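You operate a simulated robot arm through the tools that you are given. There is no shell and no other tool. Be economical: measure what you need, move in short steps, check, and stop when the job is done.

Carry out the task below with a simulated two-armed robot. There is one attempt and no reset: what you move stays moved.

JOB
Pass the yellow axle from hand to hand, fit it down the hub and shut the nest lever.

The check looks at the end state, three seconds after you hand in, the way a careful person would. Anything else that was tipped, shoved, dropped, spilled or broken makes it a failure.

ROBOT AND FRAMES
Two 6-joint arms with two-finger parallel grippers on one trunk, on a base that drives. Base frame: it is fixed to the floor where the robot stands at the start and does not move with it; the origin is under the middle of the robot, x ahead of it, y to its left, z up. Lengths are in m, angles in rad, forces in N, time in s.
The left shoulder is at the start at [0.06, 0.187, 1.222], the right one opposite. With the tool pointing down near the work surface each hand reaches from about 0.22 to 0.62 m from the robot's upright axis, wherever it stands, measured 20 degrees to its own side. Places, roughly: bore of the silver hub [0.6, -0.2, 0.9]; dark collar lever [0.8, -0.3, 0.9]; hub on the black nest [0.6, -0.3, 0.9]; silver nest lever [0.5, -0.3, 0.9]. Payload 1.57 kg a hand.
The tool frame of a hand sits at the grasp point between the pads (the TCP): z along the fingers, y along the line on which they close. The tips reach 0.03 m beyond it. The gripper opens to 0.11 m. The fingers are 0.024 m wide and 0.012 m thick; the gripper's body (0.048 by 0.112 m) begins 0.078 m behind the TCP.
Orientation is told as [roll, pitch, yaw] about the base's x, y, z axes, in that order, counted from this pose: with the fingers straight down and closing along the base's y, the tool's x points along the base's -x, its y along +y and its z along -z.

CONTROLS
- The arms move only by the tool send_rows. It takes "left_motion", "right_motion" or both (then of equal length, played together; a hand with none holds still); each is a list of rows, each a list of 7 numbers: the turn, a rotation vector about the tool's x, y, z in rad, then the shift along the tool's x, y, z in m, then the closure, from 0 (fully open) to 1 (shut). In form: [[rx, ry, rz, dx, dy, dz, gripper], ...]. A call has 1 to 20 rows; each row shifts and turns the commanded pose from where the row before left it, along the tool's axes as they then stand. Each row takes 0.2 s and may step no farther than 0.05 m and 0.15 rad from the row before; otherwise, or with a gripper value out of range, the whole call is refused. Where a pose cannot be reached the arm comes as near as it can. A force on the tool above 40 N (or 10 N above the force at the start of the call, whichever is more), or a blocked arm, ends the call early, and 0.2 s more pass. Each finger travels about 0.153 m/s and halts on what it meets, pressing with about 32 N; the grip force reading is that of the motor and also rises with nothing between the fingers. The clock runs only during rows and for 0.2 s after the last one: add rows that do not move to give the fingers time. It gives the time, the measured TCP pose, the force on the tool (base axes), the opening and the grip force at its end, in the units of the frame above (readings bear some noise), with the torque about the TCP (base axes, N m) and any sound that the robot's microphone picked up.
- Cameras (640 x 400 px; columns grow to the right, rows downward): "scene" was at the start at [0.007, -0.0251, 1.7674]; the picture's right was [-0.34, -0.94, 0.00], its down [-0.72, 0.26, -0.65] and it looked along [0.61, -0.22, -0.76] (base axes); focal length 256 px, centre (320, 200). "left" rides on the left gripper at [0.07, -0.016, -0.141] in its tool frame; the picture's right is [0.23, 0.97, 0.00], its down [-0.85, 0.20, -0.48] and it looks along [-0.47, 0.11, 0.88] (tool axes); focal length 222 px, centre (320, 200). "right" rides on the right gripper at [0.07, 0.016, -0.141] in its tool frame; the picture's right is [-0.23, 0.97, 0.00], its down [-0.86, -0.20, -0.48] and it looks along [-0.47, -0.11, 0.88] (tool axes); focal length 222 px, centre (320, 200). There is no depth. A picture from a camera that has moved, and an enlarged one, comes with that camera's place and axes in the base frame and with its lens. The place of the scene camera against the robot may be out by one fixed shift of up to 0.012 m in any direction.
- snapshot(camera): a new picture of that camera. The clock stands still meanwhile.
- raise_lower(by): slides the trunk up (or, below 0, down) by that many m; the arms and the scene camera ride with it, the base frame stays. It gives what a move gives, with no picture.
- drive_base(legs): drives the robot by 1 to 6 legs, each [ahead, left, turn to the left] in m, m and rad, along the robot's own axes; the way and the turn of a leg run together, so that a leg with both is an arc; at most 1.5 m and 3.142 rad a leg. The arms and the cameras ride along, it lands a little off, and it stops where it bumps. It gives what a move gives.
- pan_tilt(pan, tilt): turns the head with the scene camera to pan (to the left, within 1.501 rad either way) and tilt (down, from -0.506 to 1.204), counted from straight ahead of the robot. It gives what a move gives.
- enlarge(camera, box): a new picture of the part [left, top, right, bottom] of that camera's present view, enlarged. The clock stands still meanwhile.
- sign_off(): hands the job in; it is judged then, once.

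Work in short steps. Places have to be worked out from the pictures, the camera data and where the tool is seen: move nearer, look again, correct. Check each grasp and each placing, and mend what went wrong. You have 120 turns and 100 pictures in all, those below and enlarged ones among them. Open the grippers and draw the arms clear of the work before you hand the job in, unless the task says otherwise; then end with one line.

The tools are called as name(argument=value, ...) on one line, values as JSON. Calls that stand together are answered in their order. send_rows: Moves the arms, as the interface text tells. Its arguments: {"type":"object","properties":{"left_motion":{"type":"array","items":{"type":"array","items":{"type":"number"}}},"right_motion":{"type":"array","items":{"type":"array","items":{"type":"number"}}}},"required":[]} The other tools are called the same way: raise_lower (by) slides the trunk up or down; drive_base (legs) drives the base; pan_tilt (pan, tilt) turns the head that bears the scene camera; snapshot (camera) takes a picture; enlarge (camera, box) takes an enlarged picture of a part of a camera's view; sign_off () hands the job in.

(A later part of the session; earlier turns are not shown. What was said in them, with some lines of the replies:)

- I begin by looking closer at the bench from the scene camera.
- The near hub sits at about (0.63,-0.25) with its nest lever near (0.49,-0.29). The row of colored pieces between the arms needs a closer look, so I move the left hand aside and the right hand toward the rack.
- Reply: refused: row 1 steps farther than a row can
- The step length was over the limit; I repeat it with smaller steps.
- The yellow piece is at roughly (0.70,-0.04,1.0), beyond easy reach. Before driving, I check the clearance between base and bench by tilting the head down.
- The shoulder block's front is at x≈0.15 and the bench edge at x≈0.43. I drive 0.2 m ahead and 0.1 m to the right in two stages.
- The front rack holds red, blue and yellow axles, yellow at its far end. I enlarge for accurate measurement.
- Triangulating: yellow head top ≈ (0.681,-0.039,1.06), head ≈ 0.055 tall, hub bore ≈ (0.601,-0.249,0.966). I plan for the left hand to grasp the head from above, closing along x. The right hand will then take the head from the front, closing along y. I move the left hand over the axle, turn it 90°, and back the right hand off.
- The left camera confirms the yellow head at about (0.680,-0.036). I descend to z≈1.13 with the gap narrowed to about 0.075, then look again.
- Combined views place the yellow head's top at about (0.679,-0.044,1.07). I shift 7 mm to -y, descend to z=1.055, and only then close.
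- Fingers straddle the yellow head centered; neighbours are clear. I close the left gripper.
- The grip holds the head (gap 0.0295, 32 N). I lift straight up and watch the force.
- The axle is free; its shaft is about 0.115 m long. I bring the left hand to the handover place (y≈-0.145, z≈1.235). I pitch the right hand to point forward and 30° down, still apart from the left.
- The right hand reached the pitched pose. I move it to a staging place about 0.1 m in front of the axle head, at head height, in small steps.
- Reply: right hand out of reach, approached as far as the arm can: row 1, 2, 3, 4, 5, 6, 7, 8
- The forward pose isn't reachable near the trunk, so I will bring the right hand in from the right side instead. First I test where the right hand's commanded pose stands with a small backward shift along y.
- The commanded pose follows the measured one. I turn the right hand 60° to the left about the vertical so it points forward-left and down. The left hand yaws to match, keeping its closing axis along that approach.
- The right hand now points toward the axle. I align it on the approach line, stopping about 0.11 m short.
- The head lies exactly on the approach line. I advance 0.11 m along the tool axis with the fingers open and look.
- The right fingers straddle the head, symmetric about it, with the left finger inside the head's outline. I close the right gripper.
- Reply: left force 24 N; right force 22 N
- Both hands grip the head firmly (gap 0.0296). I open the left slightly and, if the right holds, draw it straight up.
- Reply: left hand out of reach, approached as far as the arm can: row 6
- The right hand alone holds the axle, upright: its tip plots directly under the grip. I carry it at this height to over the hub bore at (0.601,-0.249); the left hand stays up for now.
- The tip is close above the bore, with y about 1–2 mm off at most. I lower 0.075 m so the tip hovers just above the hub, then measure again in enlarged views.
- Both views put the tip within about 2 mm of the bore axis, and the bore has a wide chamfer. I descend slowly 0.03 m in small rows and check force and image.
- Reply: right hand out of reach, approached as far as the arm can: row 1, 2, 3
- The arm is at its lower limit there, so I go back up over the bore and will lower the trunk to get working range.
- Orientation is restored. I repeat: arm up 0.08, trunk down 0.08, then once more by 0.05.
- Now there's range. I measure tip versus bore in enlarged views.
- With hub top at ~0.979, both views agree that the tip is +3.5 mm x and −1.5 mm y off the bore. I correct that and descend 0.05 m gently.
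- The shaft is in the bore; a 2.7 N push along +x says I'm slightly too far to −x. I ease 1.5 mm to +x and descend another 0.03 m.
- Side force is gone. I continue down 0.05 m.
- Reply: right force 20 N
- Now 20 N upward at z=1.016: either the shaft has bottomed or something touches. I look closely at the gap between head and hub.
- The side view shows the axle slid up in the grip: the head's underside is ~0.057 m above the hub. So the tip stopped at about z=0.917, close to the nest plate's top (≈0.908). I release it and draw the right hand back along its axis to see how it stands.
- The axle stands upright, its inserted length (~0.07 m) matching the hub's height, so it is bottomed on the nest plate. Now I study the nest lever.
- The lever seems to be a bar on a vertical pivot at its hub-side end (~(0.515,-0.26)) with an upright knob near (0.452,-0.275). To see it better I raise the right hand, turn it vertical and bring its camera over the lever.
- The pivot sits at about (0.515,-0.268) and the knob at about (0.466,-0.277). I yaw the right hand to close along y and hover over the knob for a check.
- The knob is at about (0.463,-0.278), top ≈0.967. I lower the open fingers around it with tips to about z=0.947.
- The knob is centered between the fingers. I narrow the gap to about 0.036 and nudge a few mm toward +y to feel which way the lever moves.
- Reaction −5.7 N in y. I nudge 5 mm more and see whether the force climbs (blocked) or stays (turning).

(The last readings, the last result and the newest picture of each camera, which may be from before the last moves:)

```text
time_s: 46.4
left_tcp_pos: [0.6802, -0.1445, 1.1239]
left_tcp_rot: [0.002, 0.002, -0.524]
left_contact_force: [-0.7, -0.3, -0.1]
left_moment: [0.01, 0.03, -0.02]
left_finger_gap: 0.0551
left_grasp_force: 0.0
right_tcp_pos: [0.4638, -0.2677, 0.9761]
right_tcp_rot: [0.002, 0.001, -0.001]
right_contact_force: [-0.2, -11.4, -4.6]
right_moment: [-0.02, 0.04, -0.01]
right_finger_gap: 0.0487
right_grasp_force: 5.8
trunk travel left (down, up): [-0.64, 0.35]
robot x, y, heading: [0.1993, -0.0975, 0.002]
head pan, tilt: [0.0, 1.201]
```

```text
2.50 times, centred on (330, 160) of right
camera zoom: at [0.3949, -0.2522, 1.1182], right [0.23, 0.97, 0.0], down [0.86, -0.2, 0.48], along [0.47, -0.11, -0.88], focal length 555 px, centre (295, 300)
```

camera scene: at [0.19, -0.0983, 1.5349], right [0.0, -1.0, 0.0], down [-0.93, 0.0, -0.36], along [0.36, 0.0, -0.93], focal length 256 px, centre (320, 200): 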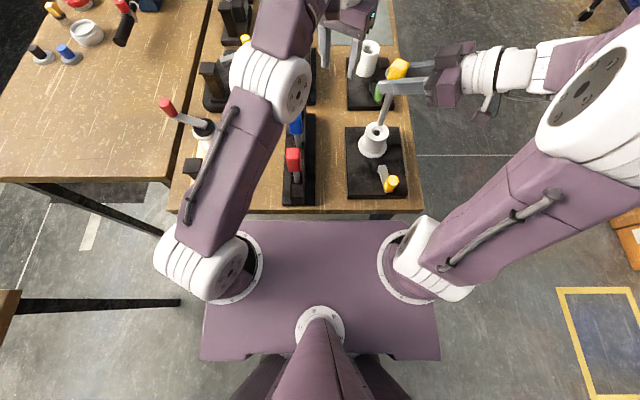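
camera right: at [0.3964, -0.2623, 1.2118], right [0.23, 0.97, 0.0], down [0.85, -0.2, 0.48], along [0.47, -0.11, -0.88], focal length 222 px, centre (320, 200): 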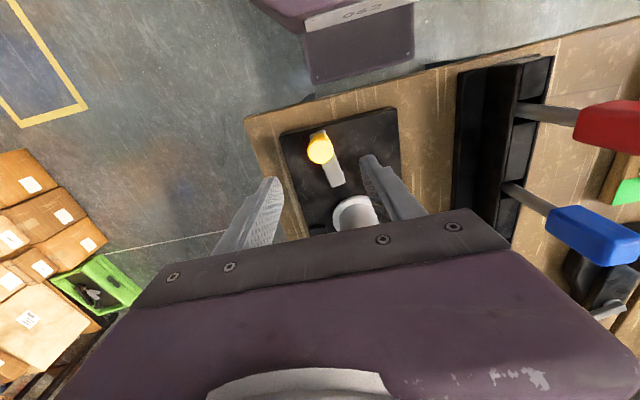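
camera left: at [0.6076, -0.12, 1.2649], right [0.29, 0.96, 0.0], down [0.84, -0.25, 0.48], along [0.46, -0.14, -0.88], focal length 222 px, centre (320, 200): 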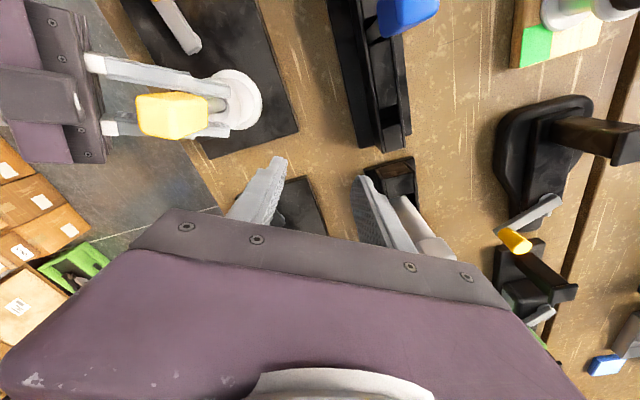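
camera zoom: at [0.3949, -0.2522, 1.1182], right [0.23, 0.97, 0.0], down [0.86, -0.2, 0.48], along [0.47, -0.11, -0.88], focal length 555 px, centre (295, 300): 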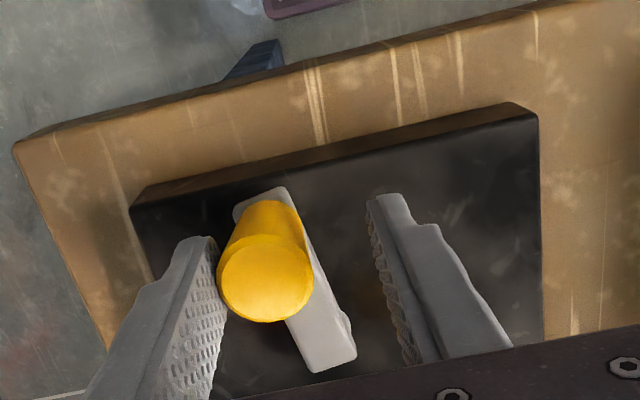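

Blocked toward +y: the finger gave way and the lever stayed. I back off and nudge toward −y instead.

send_rows(right_motion=[[0, 0, 0, 0, -0.005, 0, 0.6], [0, 0, 0, 0, -0.005, 0, 0.6], [0, 0, 0, 0, -0.005, 0, 0.67], [0, 0, 0, 0, -0.004, 0, 0.67], [0, 0, 0, 0, -0.003, 0, 0.67], [0, 0, 0, 0, -0.003, 0, 0.67], [0, 0, 0, 0, 0, 0, 0.67]])

enlarge(camera="right", box=[220, 80, 440, 240])

```text
time_s: 48.0
left_tcp_pos: [0.6788, -0.1422, 1.124]
left_tcp_rot: [-0.001, 0.0, -0.524]
left_contact_force: [0.3, -0.9, -0.1]
left_moment: [0.03, 0.01, 0.02]
left_finger_gap: 0.0548
left_grasp_force: 0.0
right_tcp_pos: [0.4647, -0.2893, 0.9758]
right_tcp_rot: [0.001, -0.001, 0.0]
right_contact_force: [0.3, 0.8, -0.7]
right_moment: [0.03, 0.02, 0.0]
right_finger_gap: 0.0373
right_grasp_force: 0.6
trunk travel left (down, up): [-0.64, 0.35]
robot x, y, heading: [0.203, -0.1019, 0.001]
head pan, tilt: [0.0, 1.201]
```

```text
2.50 times, centred on (330, 160) of right
camera zoom: at [0.3951, -0.2746, 1.1183], right [0.23, 0.97, 0.0], down [0.85, -0.2, 0.48], along [0.47, -0.11, -0.88], focal length 555 px, centre (295, 300)
```

zoom: 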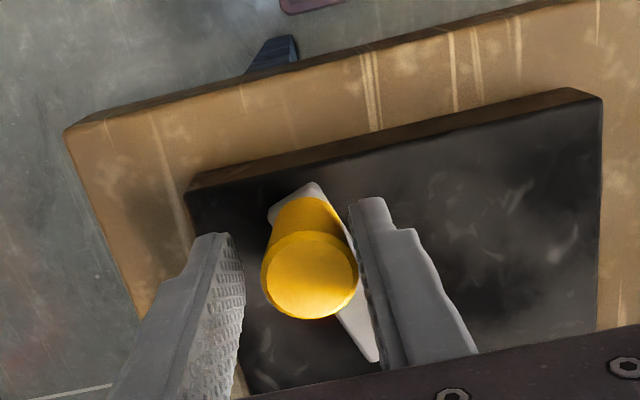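

The lever turns toward −y with almost no force, so that's the shut direction. I follow the arc about the pivot, yawing the hand with the lever, for about 45°.

send_rows(right_motion=[[0, 0, -0.13, -0.0018, -0.0062, 0, 0.67], [0, 0, -0.13, -0.0018, -0.0062, 0, 0.67], [0, 0, -0.13, -0.0018, -0.0062, 0, 0.67], [0, 0, -0.13, -0.0018, -0.0062, 0, 0.67], [0, 0, -0.13, -0.0018, -0.0062, 0, 0.67], [0, 0, -0.13, -0.0018, -0.0062, 0, 0.67], [0, 0, 0, 0, 0, 0, 0.67]])

enlarge(camera="right", box=[200, 60, 440, 240])

enlarge(camera="scene", box=[340, 90, 430, 210])

```text
time_s: 49.6
left_tcp_pos: [0.6771, -0.1407, 1.1237]
left_tcp_rot: [0.0, 0.001, -0.525]
left_contact_force: [-0.2, 0.2, -0.4]
left_moment: [-0.02, -0.02, -0.02]
left_finger_gap: 0.0548
left_grasp_force: 0.1
right_tcp_pos: [0.4861, -0.3192, 0.9762]
right_tcp_rot: [-0.003, -0.001, 0.783]
right_contact_force: [-0.7, 1.0, 0.4]
right_moment: [-0.01, 0.02, 0.02]
right_finger_gap: 0.0374
right_grasp_force: 1.2
trunk travel left (down, up): [-0.64, 0.35]
robot x, y, heading: [0.1976, -0.0981, 0.001]
head pan, tilt: [0.0, 1.201]
```

```text
2.22 times, centred on (320, 150) of right
camera zoom: at [0.4249, -0.3587, 1.119], right [-0.52, 0.85, 0.0], down [0.75, 0.46, 0.48], along [0.41, 0.25, -0.88], focal length 494 px, centre (320, 311)
```

zoom: 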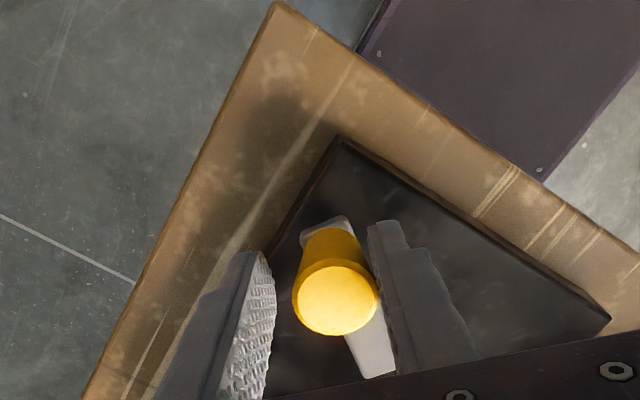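

```text
3.33 times, centred on (385, 150) of scene
camera zoom: at [0.1896, -0.098, 1.5349], right [0.0, -1.0, 0.0], down [-0.93, 0.0, -0.36], along [0.36, 0.0, -0.93], focal length 853 px, centre (103, 367)
```

zoom: 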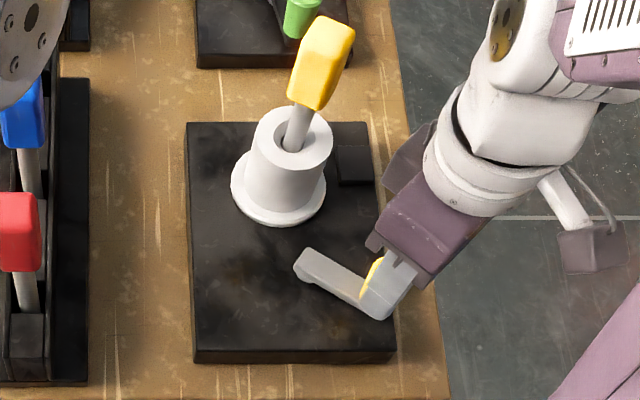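

The lever follows with about 1 N. I continue another 45°.

send_rows(right_motion=[[0, 0, -0.13, -0.0018, -0.0062, 0, 0.67], [0, 0, -0.13, -0.0018, -0.0062, 0, 0.67], [0, 0, -0.13, -0.0018, -0.0062, 0, 0.67], [0, 0, -0.13, -0.0018, -0.0062, 0, 0.67], [0, 0, -0.13, -0.0018, -0.0062, 0, 0.67], [0, 0, -0.13, -0.0018, -0.0062, 0, 0.67], [0, 0, 0, 0, 0, 0, 0.67]])

enlarge(camera="scene", box=[340, 90, 430, 210])

enlarge(camera="right", box=[200, 60, 440, 240])

```text
time_s: 51.2
left_tcp_pos: [0.6751, -0.1413, 1.1248]
left_tcp_rot: [0.001, -0.005, -0.523]
left_contact_force: [0.0, -0.1, -0.3]
left_moment: [-0.01, -0.02, -0.02]
left_finger_gap: 0.0551
left_grasp_force: 0.0
right_tcp_pos: [0.5207, -0.3263, 0.9767]
right_tcp_rot: [0.0, 0.0, 1.56]
right_contact_force: [-13.0, 4.7, -2.3]
right_moment: [0.07, 0.05, -0.08]
right_finger_gap: 0.0483
right_grasp_force: 7.0
trunk travel left (down, up): [-0.64, 0.35]
robot x, y, heading: [0.1992, -0.0986, 0.0]
head pan, tilt: [0.0, 1.201]
```

```text
3.33 times, centred on (385, 150) of scene
camera zoom: at [0.1865, -0.0971, 1.5349], right [0.0, -1.0, 0.0], down [-0.93, 0.0, -0.36], along [0.36, 0.0, -0.93], focal length 853 px, centre (103, 367)
```

zoom: 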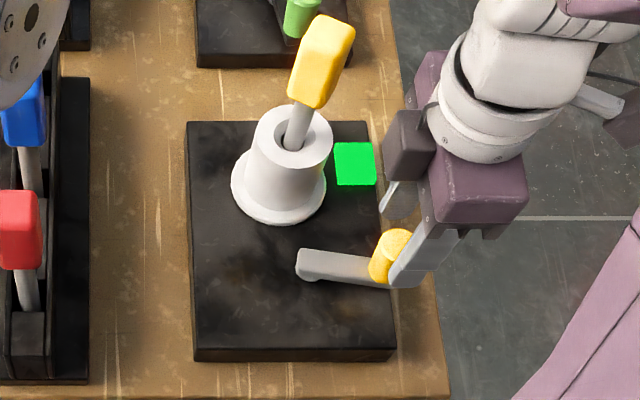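

```text
2.22 times, centred on (320, 150) of right
camera zoom: at [0.5038, -0.3978, 1.1185], right [-0.97, 0.24, 0.0], down [0.21, 0.85, 0.48], along [0.11, 0.46, -0.88], focal length 494 px, centre (320, 311)
```

zoom: 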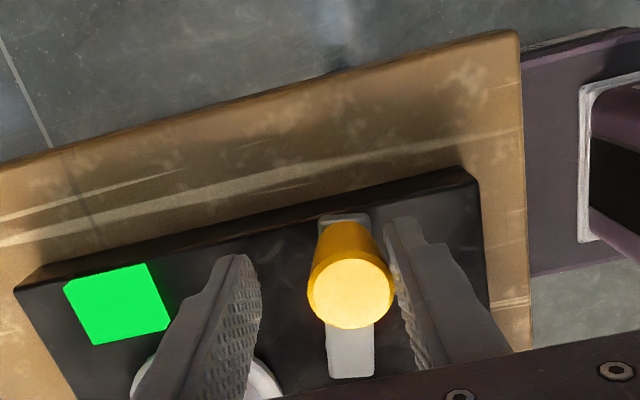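

The black block has lit green and the lever is at its stop: nest shut. I relax the push, open the fingers and lift straight up.

send_rows(right_motion=[[0, 0, 0, 0, 0.006, 0, 0.6], [0, 0, 0, 0, 0.002, 0, 0.4], [0, 0, 0, 0, 0, 0, 0.4], [0, 0, 0, 0, 0, -0.03, 0.4], [0, 0, 0, 0, 0, -0.04, 0.4], [0, 0, 0, 0, 0, -0.04, 0.4], [0, 0, 0, 0.04, 0, -0.02, 0.4], [0, 0, 0, 0.04, 0, -0.02, 0.4]])

snapshot(camera="scene")

```text
time_s: 53.0
left_tcp_pos: [0.678, -0.1427, 1.1242]
left_tcp_rot: [0.001, -0.001, -0.523]
left_contact_force: [-0.2, 0.1, 0.0]
left_moment: [0.01, -0.01, 0.01]
left_finger_gap: 0.0549
left_grasp_force: 0.1
right_tcp_pos: [0.5131, -0.4075, 1.1285]
right_tcp_rot: [0.0, -0.001, 1.561]
right_contact_force: [-0.1, -0.3, 0.9]
right_moment: [0.03, 0.01, 0.02]
right_finger_gap: 0.0656
right_grasp_force: 0.0
trunk travel left (down, up): [-0.64, 0.35]
robot x, y, heading: [0.2014, -0.0945, 0.001]
head pan, tilt: [0.0, 1.201]
```

```text
22 pictures are left
camera scene: at [0.1901, -0.0993, 1.5349], right [0.0, -1.0, 0.0], down [-0.93, 0.0, -0.36], along [0.36, 0.0, -0.93], focal length 256 px, centre (320, 200)
```

scene: 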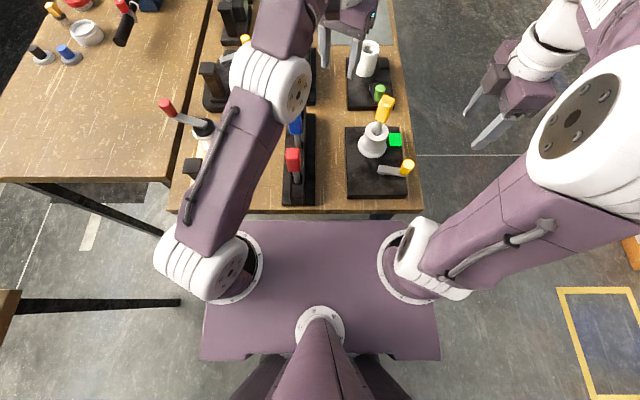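

The green light stays on with the lever free. I raise the trunk to lift both arms clear and open the grippers fully.

raise_lower(by=0.2)

send_rows(left_motion=[[0, 0, 0, 0.04, 0, 0, 0.0], [0, 0, 0, 0.04, 0, 0, 0.0], [0, 0, 0, 0.04, 0, 0, 0.0], [0, 0, 0, 0, 0, 0, 0.0]], right_motion=[[0, 0, 0, 0, 0, 0, 0.0], [0, 0, 0, 0, 0, 0, 0.0], [0, 0, 0, 0, 0, 0, 0.0], [0, 0, 0, 0, 0, 0, 0.0]])

enlarge(camera="scene", box=[230, 70, 430, 230])

snapshot(camera="left")

```text
time_s: 55.1
left_tcp_pos: [0.6786, -0.1403, 1.3247]
left_tcp_rot: [0.0, -0.001, -0.525]
left_contact_force: [-0.1, 0.7, -0.3]
left_moment: [-0.01, 0.01, 0.02]
left_finger_gap: 0.055
left_grasp_force: 0.0
right_tcp_pos: [0.5136, -0.4053, 1.3284]
right_tcp_rot: [0.0, 0.001, 1.561]
right_contact_force: [0.9, 0.3, 0.6]
right_moment: [-0.01, -0.03, 0.01]
right_finger_gap: 0.066
right_grasp_force: 0.0
trunk travel left (down, up): [-0.84, 0.15]
robot x, y, heading: [0.198, -0.104, 0.001]
head pan, tilt: [0.0, 1.201]
```

```text
time_s: 56.1
left_tcp_pos: [0.5765, -0.0813, 1.3231]
left_tcp_rot: [0.001, -0.002, -0.524]
left_contact_force: [0.1, -0.2, 0.1]
left_moment: [-0.02, -0.01, 0.01]
left_finger_gap: 0.1099
left_grasp_force: 0.2
right_tcp_pos: [0.5133, -0.4063, 1.3279]
right_tcp_rot: [0.001, 0.0, 1.561]
right_contact_force: [0.9, 0.9, -0.4]
right_moment: [-0.01, 0.0, 0.0]
right_finger_gap: 0.11
right_grasp_force: 0.1
trunk travel left (down, up): [-0.84, 0.15]
robot x, y, heading: [0.2012, -0.0984, 0.001]
head pan, tilt: [0.0, 1.201]
```

```text
2.50 times, centred on (330, 150) of scene
camera zoom: at [0.1899, -0.0984, 1.7349], right [0.0, -1.0, 0.0], down [-0.93, 0.0, -0.36], along [0.36, 0.0, -0.93], focal length 640 px, centre (295, 325)
```

zoom: 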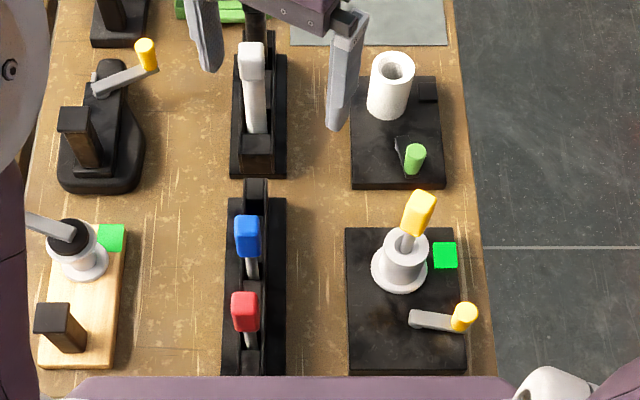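

```text
20 pictures are left
camera left: at [0.5075, -0.0613, 1.4631], right [0.29, 0.96, 0.0], down [0.84, -0.25, 0.48], along [0.46, -0.14, -0.88], focal length 222 px, centre (320, 200)
```

left: 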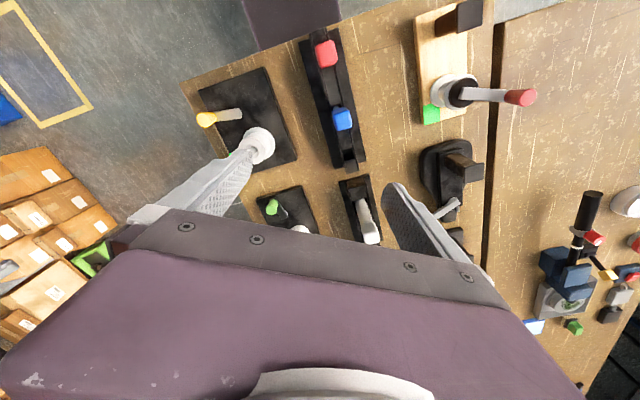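

The axle stands in the hub, the lever is shut with its light green, nothing else moved, and both hands are open and clear. I hand in.

sign_off()

```text
The job is handed in.
```

I passed the yellow axle from the left hand to the right and fitted it down the hub until it bottomed. I then shut the nest lever, its indicator turned green, and I handed the job in with both hands open and clear.
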